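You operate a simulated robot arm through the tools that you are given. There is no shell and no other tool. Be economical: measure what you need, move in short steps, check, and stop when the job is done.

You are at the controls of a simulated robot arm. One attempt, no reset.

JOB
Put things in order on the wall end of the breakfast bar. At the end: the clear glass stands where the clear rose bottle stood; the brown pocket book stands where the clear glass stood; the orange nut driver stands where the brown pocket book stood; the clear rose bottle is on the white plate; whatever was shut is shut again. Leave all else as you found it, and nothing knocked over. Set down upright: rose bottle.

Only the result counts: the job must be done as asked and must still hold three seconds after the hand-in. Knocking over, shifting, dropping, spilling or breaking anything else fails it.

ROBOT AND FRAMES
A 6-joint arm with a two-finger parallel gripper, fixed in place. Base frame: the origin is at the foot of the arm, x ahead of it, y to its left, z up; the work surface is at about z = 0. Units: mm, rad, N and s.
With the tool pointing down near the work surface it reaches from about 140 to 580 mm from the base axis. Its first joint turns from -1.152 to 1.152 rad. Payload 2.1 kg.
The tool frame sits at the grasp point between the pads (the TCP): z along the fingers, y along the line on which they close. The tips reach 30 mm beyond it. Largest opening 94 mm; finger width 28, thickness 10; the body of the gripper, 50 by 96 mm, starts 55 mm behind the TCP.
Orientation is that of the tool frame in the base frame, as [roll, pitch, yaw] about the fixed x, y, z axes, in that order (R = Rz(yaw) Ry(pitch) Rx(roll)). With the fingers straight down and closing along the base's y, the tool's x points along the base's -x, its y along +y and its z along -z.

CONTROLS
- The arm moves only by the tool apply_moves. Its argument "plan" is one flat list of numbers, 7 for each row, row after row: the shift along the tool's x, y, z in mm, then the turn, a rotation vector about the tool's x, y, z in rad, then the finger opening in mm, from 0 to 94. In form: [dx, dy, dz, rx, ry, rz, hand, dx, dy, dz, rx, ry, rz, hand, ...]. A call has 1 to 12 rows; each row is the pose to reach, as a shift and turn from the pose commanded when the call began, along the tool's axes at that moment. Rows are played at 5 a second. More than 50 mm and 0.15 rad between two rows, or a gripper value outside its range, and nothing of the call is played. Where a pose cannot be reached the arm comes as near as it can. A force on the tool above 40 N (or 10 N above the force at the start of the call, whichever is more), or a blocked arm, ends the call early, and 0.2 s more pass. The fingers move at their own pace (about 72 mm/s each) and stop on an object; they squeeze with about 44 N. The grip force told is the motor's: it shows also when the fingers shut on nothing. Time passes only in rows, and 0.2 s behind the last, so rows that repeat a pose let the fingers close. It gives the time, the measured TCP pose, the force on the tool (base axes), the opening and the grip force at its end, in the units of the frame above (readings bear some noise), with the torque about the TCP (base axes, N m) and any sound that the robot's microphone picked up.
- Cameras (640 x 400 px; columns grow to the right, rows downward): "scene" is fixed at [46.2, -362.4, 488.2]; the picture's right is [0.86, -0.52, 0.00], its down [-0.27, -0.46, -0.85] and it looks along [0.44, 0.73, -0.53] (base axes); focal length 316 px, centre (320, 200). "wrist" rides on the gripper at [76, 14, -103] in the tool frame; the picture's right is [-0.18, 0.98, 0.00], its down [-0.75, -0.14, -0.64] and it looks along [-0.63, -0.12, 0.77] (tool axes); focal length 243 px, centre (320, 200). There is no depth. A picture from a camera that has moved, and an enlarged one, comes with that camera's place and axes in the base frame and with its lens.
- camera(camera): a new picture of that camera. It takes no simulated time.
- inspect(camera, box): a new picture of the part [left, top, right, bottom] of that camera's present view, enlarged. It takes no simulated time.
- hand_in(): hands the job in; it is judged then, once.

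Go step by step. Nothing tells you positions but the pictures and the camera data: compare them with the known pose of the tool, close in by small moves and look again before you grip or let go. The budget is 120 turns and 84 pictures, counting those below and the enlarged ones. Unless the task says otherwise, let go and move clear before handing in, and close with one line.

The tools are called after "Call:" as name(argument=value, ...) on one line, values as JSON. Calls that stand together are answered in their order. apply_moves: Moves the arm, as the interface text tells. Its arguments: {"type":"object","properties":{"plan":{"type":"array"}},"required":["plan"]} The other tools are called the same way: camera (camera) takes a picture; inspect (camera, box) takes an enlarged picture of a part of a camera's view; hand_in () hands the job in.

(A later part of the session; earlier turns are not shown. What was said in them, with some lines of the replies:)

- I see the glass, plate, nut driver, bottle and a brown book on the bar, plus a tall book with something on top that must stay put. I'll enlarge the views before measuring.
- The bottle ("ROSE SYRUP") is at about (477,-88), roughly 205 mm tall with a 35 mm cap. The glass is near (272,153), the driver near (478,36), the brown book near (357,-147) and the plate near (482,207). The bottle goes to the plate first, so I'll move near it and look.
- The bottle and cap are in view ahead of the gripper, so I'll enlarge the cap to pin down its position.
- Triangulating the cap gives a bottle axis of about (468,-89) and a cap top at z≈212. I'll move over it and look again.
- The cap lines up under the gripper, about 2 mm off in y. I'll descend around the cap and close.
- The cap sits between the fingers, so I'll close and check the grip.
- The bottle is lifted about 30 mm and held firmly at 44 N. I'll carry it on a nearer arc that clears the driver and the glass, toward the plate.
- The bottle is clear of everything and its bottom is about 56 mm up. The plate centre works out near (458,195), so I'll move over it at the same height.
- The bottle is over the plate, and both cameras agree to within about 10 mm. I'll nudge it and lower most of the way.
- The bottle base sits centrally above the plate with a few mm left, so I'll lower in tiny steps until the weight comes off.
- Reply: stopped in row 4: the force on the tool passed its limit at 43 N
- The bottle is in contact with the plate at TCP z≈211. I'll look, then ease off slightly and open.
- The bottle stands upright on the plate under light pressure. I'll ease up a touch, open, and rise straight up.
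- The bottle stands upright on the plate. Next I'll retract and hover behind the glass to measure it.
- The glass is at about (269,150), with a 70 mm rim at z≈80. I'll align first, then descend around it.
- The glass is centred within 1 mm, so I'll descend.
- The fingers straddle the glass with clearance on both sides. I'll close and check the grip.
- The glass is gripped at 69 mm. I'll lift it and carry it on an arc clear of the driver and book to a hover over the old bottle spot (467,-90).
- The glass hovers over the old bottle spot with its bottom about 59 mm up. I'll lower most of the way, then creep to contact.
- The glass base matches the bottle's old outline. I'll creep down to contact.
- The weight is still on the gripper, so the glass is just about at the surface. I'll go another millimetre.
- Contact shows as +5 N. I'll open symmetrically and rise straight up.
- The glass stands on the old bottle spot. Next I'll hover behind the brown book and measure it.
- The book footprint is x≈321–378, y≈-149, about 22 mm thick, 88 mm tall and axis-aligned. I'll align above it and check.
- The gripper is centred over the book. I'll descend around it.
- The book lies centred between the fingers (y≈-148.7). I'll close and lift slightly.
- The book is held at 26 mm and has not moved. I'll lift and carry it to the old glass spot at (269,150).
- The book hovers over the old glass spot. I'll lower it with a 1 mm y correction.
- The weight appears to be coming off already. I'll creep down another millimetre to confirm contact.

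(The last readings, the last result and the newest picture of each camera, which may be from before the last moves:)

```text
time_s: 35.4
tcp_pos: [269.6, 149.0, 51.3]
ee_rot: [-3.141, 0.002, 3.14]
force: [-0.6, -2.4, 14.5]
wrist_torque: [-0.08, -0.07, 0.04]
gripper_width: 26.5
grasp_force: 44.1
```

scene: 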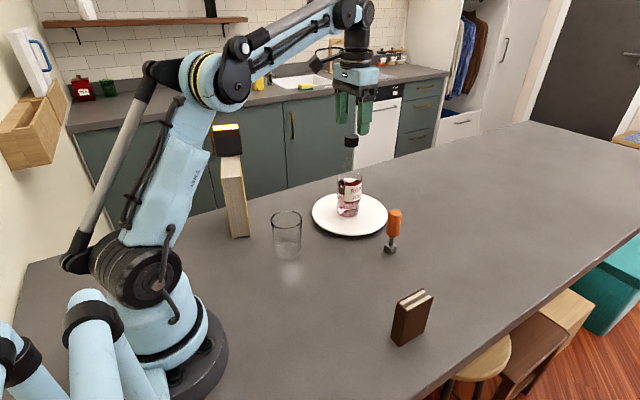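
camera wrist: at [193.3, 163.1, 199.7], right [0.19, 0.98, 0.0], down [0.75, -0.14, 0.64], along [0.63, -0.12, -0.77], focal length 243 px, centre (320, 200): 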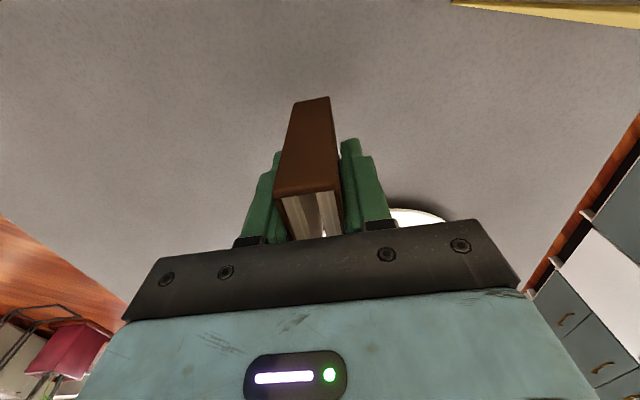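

Firm contact at +14 N. I'll back off 0.5 mm, open, and rise.

Call:
apply_moves(plan=[0, 0, -0.6, 0, 0, 0, 12, 0, 0, -0.7, 0, 0, 0, 30, 0, 0, -0.7, 0, 0, 0, 45, 0, 0, -0.7, 0, 0, 0, 60, 0, 0, -0.7, 0, 0, 0, 60, 0, 0, -20, 0, 0, 0, 60, 0, 0, -50, 0, 0, 0, 60, 0, 0, -85, 0, 0, 0, 60, 0, 0, -130, 0, 0, 0, 60])

Call:
camera(camera="scene")

Call:
camera(camera="wrist")

```text
time_s: 37.4
tcp_pos: [268.0, 148.8, 180.9]
ee_rot: [3.141, 0.001, 3.14]
force: [0.8, -0.6, -0.7]
wrist_torque: [-0.03, 0.01, -0.04]
gripper_width: 59.8
grasp_force: 0.0
```

```text
40 pictures are left
```

scene: 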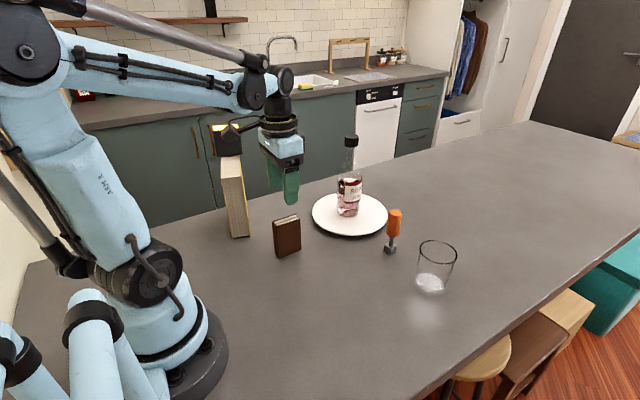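

```text
39 pictures are left
camera wrist: at [190.8, 164.4, 283.8], right [0.19, 0.98, 0.0], down [0.75, -0.14, 0.64], along [0.63, -0.12, -0.77], focal length 243 px, centre (320, 200)
```

wrist: 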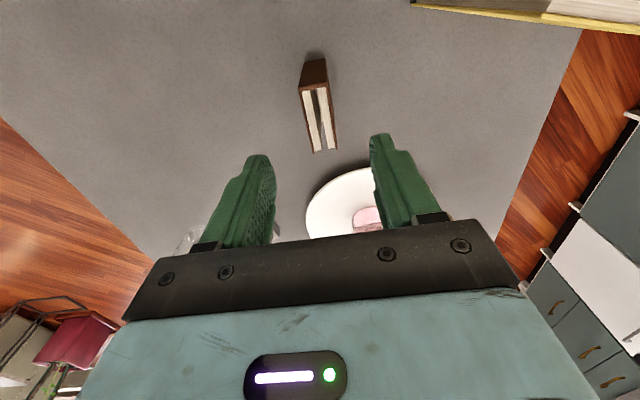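

The book stands at about (268,149) on the old glass spot. Next is the nut driver: I'll hover short of it and measure.

Call:
apply_moves(plan=[-20, -25, -10, 0, 0, 0, 60, -45, -50, -20, 0, 0, 0, 60, -70, -75, -25, 0, 0, 0, 60, -100, -100, -25, 0, 0, 0, 60, -140, -121, -25, 0, 0, 0, 60, -150, -121, -25, 0, 0, 0, 60, -150, -121, -25, 0, 0, 0, 60])

Call:
camera(camera="wrist")

Call:
inspect(camera="wrist", box=[260, 40, 380, 200])

Call:
inspect(camera="scene", box=[340, 170, 440, 270])

```text
time_s: 39.0
tcp_pos: [418.4, 25.5, 204.7]
ee_rot: [-3.141, 0.002, 3.139]
force: [0.7, -0.7, 0.4]
wrist_torque: [0.01, 0.01, -0.02]
gripper_width: 60.1
grasp_force: 0.0
```

```text
38 pictures are left
camera wrist: at [340.7, 40.6, 307.5], right [0.19, 0.98, 0.0], down [0.75, -0.14, 0.64], along [0.63, -0.12, -0.77], focal length 243 px, centre (320, 200)
```

wrist: 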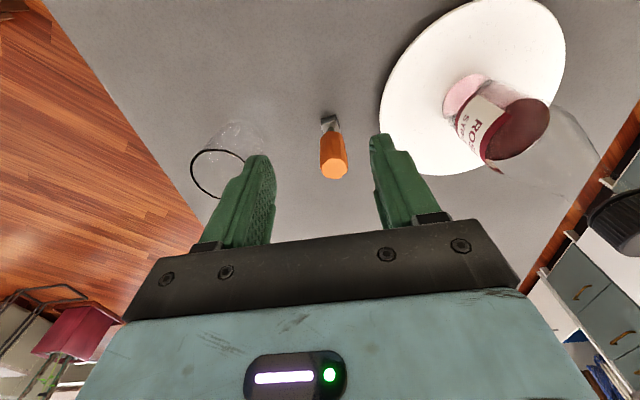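

```text
2.50 times, centred on (320, 120) of wrist
camera zoom: at [340.7, 40.6, 307.5], right [0.19, 0.98, 0.0], down [0.75, -0.14, 0.64], along [0.63, -0.12, -0.77], focal length 606 px, centre (320, 400)
```

zoom: 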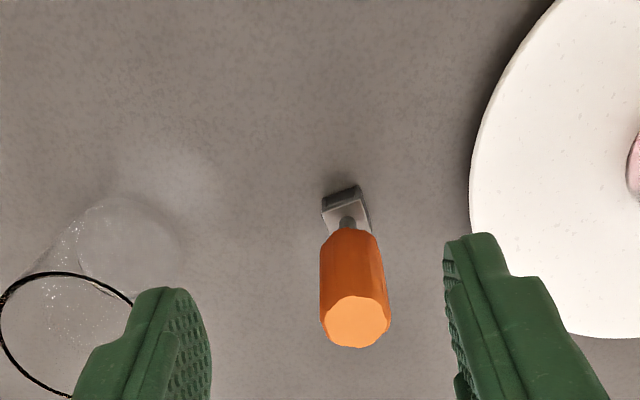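

```text
4.00 times, centred on (390, 220) of scene
camera zoom: at [46.2, -362.4, 488.2], right [0.86, -0.52, 0.0], down [-0.27, -0.46, -0.85], along [0.44, 0.73, -0.53], focal length 1265 px, centre (40, 120)
```

zoom: 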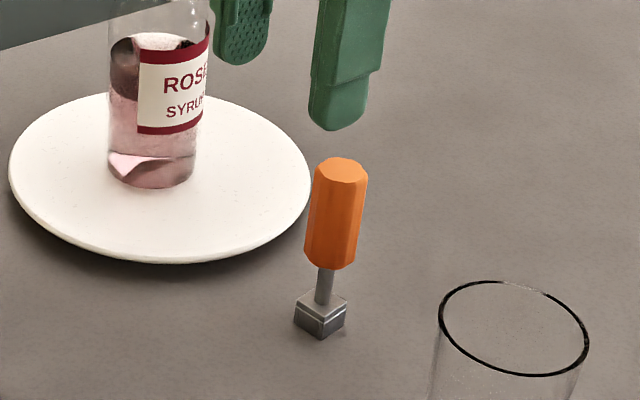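

The driver axis is at about (468,31), its top is at z≈110 and the handle is about 25 mm wide. I'll align above it and check.

Call:
apply_moves(plan=[-25, 3, 5, 0, 0, 0, 60, -49, 5.5, 25, 0, 0, 0, 60, -49, 5.5, 45, 0, 0, 0, 60, -49, 5.5, 45, 0, 0, 0, 60])

Call:
inspect(camera="wrist", box=[220, 40, 420, 200])

Call:
inspect(camera="scene", box=[340, 130, 460, 270])

```text
time_s: 40.0
tcp_pos: [468.0, 33.1, 162.2]
ee_rot: [-3.141, 0.002, 3.141]
force: [0.3, -0.2, 0.7]
wrist_torque: [0.01, 0.01, 0.0]
gripper_width: 59.9
grasp_force: 0.1
```

```text
2.50 times, centred on (320, 120) of wrist
camera zoom: at [390.2, 47.6, 264.5], right [0.19, 0.98, 0.0], down [0.75, -0.14, 0.64], along [0.63, -0.12, -0.77], focal length 606 px, centre (320, 400)
```

zoom: 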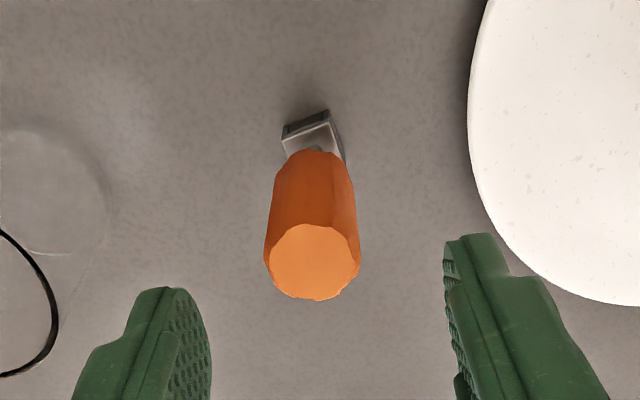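

```text
2.86 times, centred on (400, 200) of scene
camera zoom: at [46.2, -362.4, 488.2], right [0.86, -0.52, 0.0], down [-0.27, -0.46, -0.85], along [0.44, 0.73, -0.53], focal length 903 px, centre (91, 200)
```

zoom: 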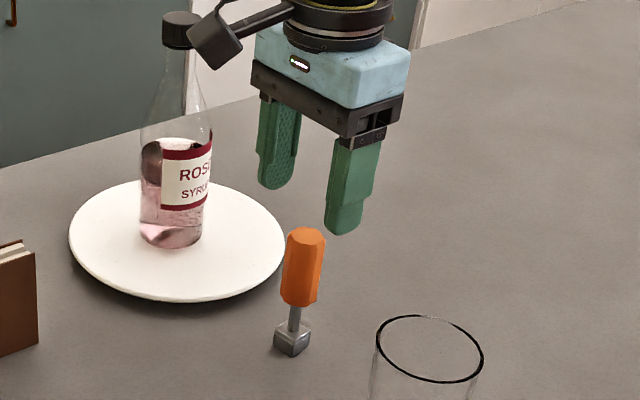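

The driver top is at (467,30.6), so the TCP needs about -2 mm in y. I'll descend to grip height on the handle.

Call:
apply_moves(plan=[0, -2, 25, 0, 0, 0, 60, 0, -2, 50, 0, 0, 0, 60, 0, -2, 70, 0, 0, 0, 60, 0, -2, 82, 0, 0, 0, 60, 0, -2, 82, 0, 0, 0, 60])

Call:
camera(camera="wrist")

Call:
inspect(camera="scene", box=[340, 130, 460, 270])

```text
time_s: 41.2
tcp_pos: [467.2, 31.2, 79.1]
ee_rot: [-3.141, 0.001, 3.14]
force: [-1.1, 0.0, 0.1]
wrist_torque: [-0.01, 0.0, 0.0]
gripper_width: 59.6
grasp_force: 0.0
```

```text
33 pictures are left
camera wrist: at [391.3, 45.9, 182.3], right [0.19, 0.98, 0.0], down [0.75, -0.14, 0.64], along [0.63, -0.12, -0.77], focal length 243 px, centre (320, 200)
```

wrist: 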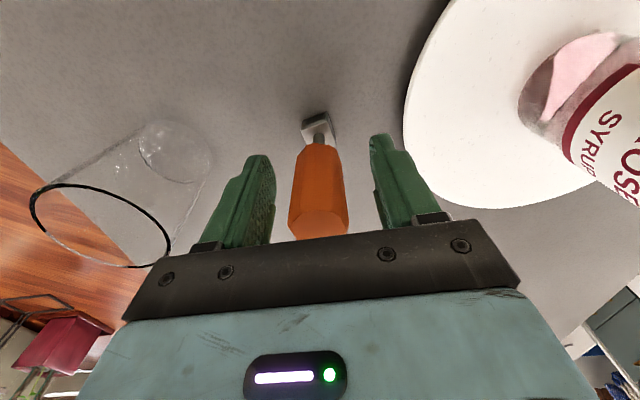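

```text
2.86 times, centred on (400, 200) of scene
camera zoom: at [46.2, -362.4, 488.2], right [0.86, -0.52, 0.0], down [-0.27, -0.46, -0.85], along [0.44, 0.73, -0.53], focal length 903 px, centre (91, 200)
```

zoom: 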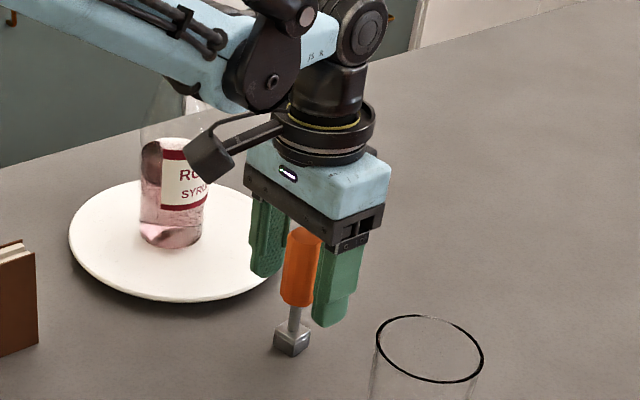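

The handle is centred between the fingers. I'll close and check.

Call:
apply_moves(plan=[0, 0, 0, 0, 0, 0, 45, 0, 0, 0, 0, 0, 0, 32, 0, 0, 0, 0, 0, 0, 24, 0, 0, 0, 0, 0, 0, 12, 0, 0, 0, 0, 0, 0, 12])

Call:
inspect(camera="wrist", box=[220, 90, 420, 250])

Call:
inspect(camera="scene", box=[340, 130, 460, 270])

```text
time_s: 42.4
tcp_pos: [469.2, 32.1, 79.3]
ee_rot: [-3.141, 0.002, 3.139]
force: [0.2, 0.0, 0.7]
wrist_torque: [0.03, 0.02, 0.02]
gripper_width: 26.8
grasp_force: 44.4
```

```text
2.50 times, centred on (320, 170) of wrist
camera zoom: at [391.3, 45.8, 182.5], right [0.19, 0.98, 0.0], down [0.75, -0.14, 0.64], along [0.63, -0.12, -0.77], focal length 606 px, centre (320, 275)
```

zoom: 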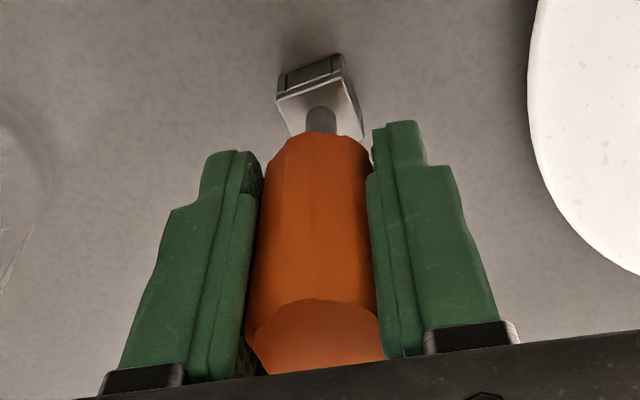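

```text
2.86 times, centred on (400, 200) of scene
camera zoom: at [46.2, -362.4, 488.2], right [0.86, -0.52, 0.0], down [-0.27, -0.46, -0.85], along [0.44, 0.73, -0.53], focal length 903 px, centre (91, 200)
```

zoom: 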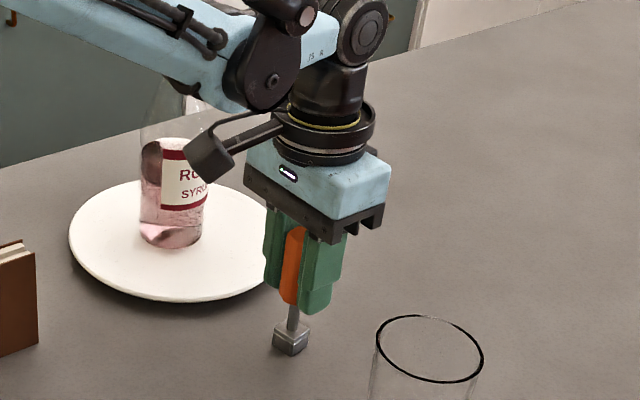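

The driver is held upright at 27 mm. I'll lift, retract inward away from the glass, and carry it to the old book spot (350,-149).

Call:
apply_moves(plan=[0, 0, -12, 0, 0, 0, 12, 5, -3, -35, 0, 0, 0, 12, 25, -12, -50, 0, 0, 0, 12, 50, -25, -50, 0, 0, 0, 12, 75, -45, -50, 0, 0, 0, 12, 95, -75, -50, 0, 0, 0, 12, 107, -105, -50, 0, 0, 0, 12, 113, -135, -50, 0, 0, 0, 12, 117, -160, -50, 0, 0, 0, 12, 117, -180, -50, 0, 0, 0, 12, 117, -180, -50, 0, 0, 0, 12])

Call:
inspect(camera="scene", box=[340, 180, 500, 360])

Call:
inspect(camera="wrist", box=[220, 90, 420, 250])

```text
time_s: 44.8
tcp_pos: [351.4, -151.5, 131.3]
ee_rot: [3.141, 0.002, -3.141]
force: [-0.3, 0.3, -0.7]
wrist_torque: [0.03, 0.05, -0.02]
gripper_width: 26.7
grasp_force: 44.2
```

```text
2.22 times, centred on (420, 270) of scene
camera zoom: at [46.2, -362.4, 488.2], right [0.86, -0.52, 0.0], down [-0.27, -0.46, -0.85], along [0.44, 0.73, -0.53], focal length 703 px, centre (98, 44)
```

zoom: 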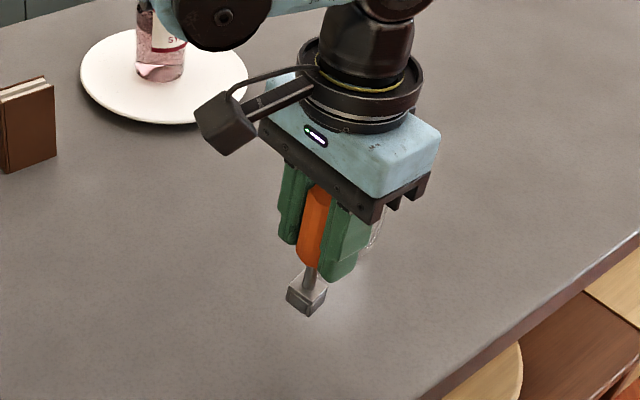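

```text
2.50 times, centred on (320, 170) of wrist
camera zoom: at [273.3, -136.5, 232.6], right [0.19, 0.98, 0.0], down [0.75, -0.14, 0.64], along [0.63, -0.12, -0.77], focal length 606 px, centre (320, 275)
```

zoom: 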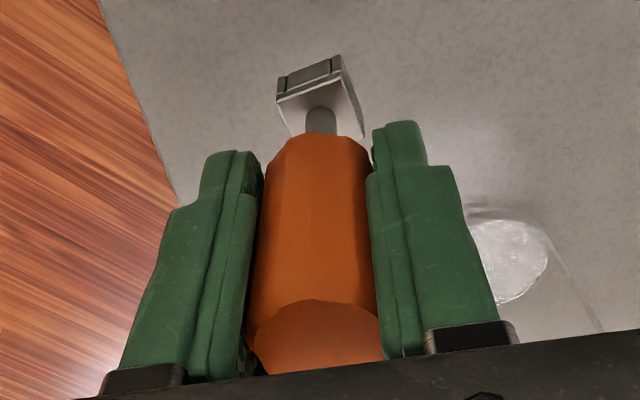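

The driver is still vertical and over the old book spot. I'll lower it.

Call:
apply_moves(plan=[0, 1, 18, 0, 0, 0, 12, 0, 1, 34, 0, 0, 0, 12, 0, 1, 44, 0, 0, 0, 12, 0, 1, 48, 0, 0, 0, 12, 0, 1, 48, 0, 0, 0, 12])

Call:
apply_moves(plan=[0, 0, 0.5, 0, 0, 0, 12, 0, 0, 1, 0, 0, 0, 12, 0, 0, 1, 0, 0, 0, 12])

```text
time_s: 46.0
tcp_pos: [350.3, -148.9, 81.8]
ee_rot: [-3.141, 0.003, 3.139]
force: [0.3, -0.5, -0.7]
wrist_torque: [-0.01, 0.03, 0.05]
gripper_width: 26.6
grasp_force: 43.8
```

```text
time_s: 46.8
tcp_pos: [350.0, -148.3, 80.6]
ee_rot: [3.141, 0.002, 3.14]
force: [0.0, 0.2, -1.3]
wrist_torque: [0.0, -0.01, 0.01]
gripper_width: 26.6
grasp_force: 44.2
```

There is no contact yet, so I'll creep down further.

Call:
apply_moves(plan=[0, 0, 0.4, 0, 0, 0, 12, 0, 0, 0.8, 0, 0, 0, 12, 0, 0, 0.8, 0, 0, 0, 12])

```text
time_s: 47.6
tcp_pos: [351.1, -148.5, 80.5]
ee_rot: [3.141, 0.001, 3.14]
force: [0.2, -0.4, -1.3]
wrist_torque: [0.01, -0.01, -0.01]
gripper_width: 26.4
grasp_force: 44.1
```

Call:
apply_moves(plan=[0, 0, 0.4, 0, 0, 0, 12, 0, 0, 0.8, 0, 0, 0, 12, 0, 0, 0.8, 0, 0, 0, 12])

Call:
inspect(camera="scene", box=[340, 180, 500, 360])

```text
time_s: 48.4
tcp_pos: [352.7, -148.7, 79.1]
ee_rot: [-3.141, 0.001, -3.141]
force: [-0.7, 1.0, 9.8]
wrist_torque: [0.02, 0.11, -0.06]
gripper_width: 26.6
grasp_force: 43.7
```

```text
2.22 times, centred on (420, 270) of scene
camera zoom: at [46.1, -362.4, 488.2], right [0.86, -0.52, 0.0], down [-0.27, -0.46, -0.85], along [0.44, 0.73, -0.53], focal length 703 px, centre (98, 44)
```

zoom: 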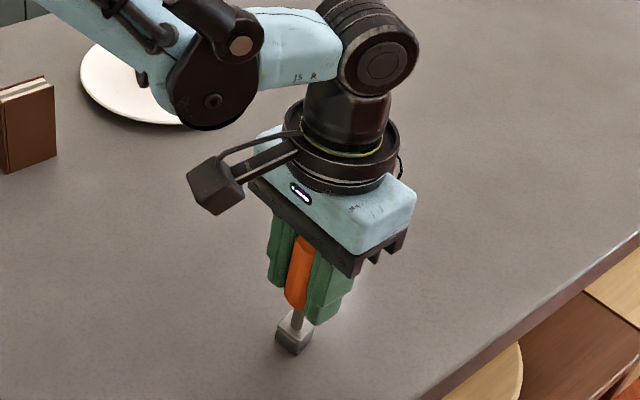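

Contact at about +10 N. I'll ease off 0.4 mm, open, and rise straight up.

Call:
apply_moves(plan=[0, 0, -0.4, 0, 0, 0, 12, 0, 0, -0.4, 0, 0, 0, 34, 0, 0, -0.4, 0, 0, 0, 46, 0, 0, -0.4, 0, 0, 0, 60, 0, 0, -0.4, 0, 0, 0, 60, 0, 0, -15, 0, 0, 0, 60, 0, 0, -40, 0, 0, 0, 60, 0, 0, -75, 0, 0, 0, 60, 0, 0, -120, 0, 0, 0, 60])

Call:
inspect(camera="scene", box=[340, 180, 500, 360])

Call:
camera(camera="wrist")

```text
time_s: 50.4
tcp_pos: [353.8, -146.1, 200.0]
ee_rot: [-3.14, 0.003, 3.138]
force: [-0.2, 0.8, 0.4]
wrist_torque: [-0.02, 0.0, -0.01]
gripper_width: 59.9
grasp_force: 0.1
```

```text
2.22 times, centred on (420, 270) of scene
camera zoom: at [46.2, -362.4, 488.2], right [0.86, -0.52, 0.0], down [-0.27, -0.46, -0.85], along [0.44, 0.73, -0.53], focal length 703 px, centre (98, 44)
```

zoom: 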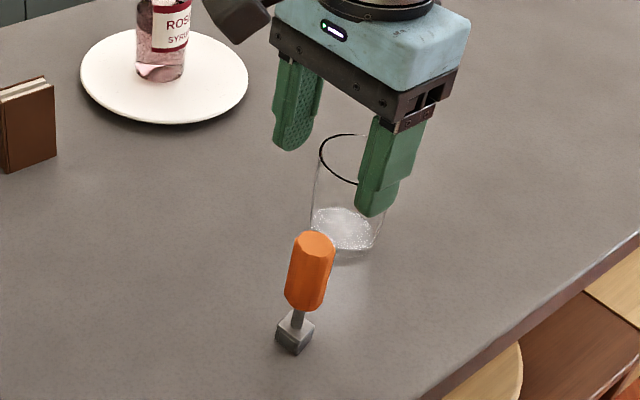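

```text
25 pictures are left
camera wrist: at [275.9, -131.5, 302.7], right [0.19, 0.98, 0.0], down [0.75, -0.14, 0.64], along [0.63, -0.12, -0.77], focal length 243 px, centre (320, 200)
```

wrist: 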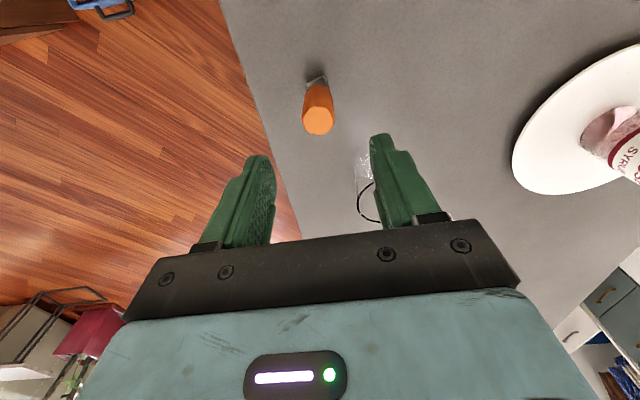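

The driver stands at about (351,-148), where the book stood. I'll move clear and take a final look.

Call:
apply_moves(plan=[5, 20, -30, 0, 0, 0, 60, 10, 50, -60, 0, 0, 0, 60, 15, 85, -90, 0, 0, 0, 60, 20, 120, -100, 0, 0, 0, 60, 20, 150, -100, 0, 0, 0, 60, 20, 150, -100, 0, 0, 0, 60])

Call:
camera(camera="scene")

Call:
inspect(camera="scene", box=[260, 130, 480, 350])

```text
time_s: 51.8
tcp_pos: [330.4, 2.4, 300.0]
ee_rot: [3.14, 0.002, 3.139]
force: [-0.2, 0.4, 0.2]
wrist_torque: [-0.01, 0.02, -0.03]
gripper_width: 60.0
grasp_force: 0.0
```

```text
24 pictures are left
```

scene: 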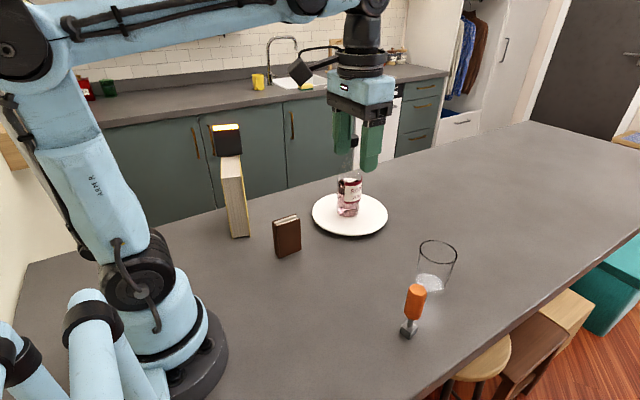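

```text
1.82 times, centred on (370, 240) of scene
camera zoom: at [46.2, -362.4, 488.2], right [0.86, -0.52, 0.0], down [-0.27, -0.46, -0.85], along [0.44, 0.73, -0.53], focal length 575 px, centre (229, 127)
```

zoom: 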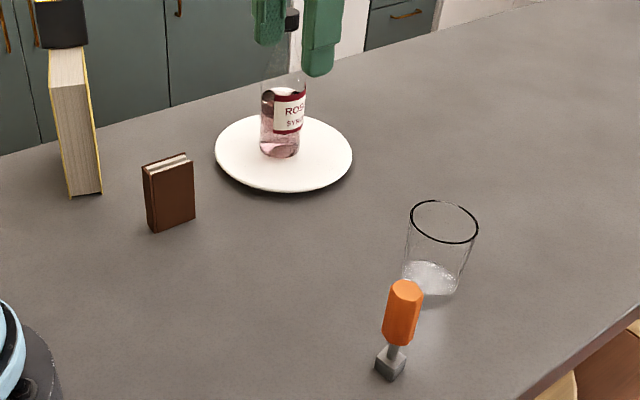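

Everything stands where asked: the bottle is capped and upright on the plate, and nothing else has moved. I'm handing in.

Call:
hand_in()

```text
The job is handed in.
```

I've handed in the job: the glass, book and nut driver stand in their new places, and the rose bottle is upright on the plate with its cap still on. In the last picture nothing was knocked over and nothing else had moved. I didn't have to open anything.
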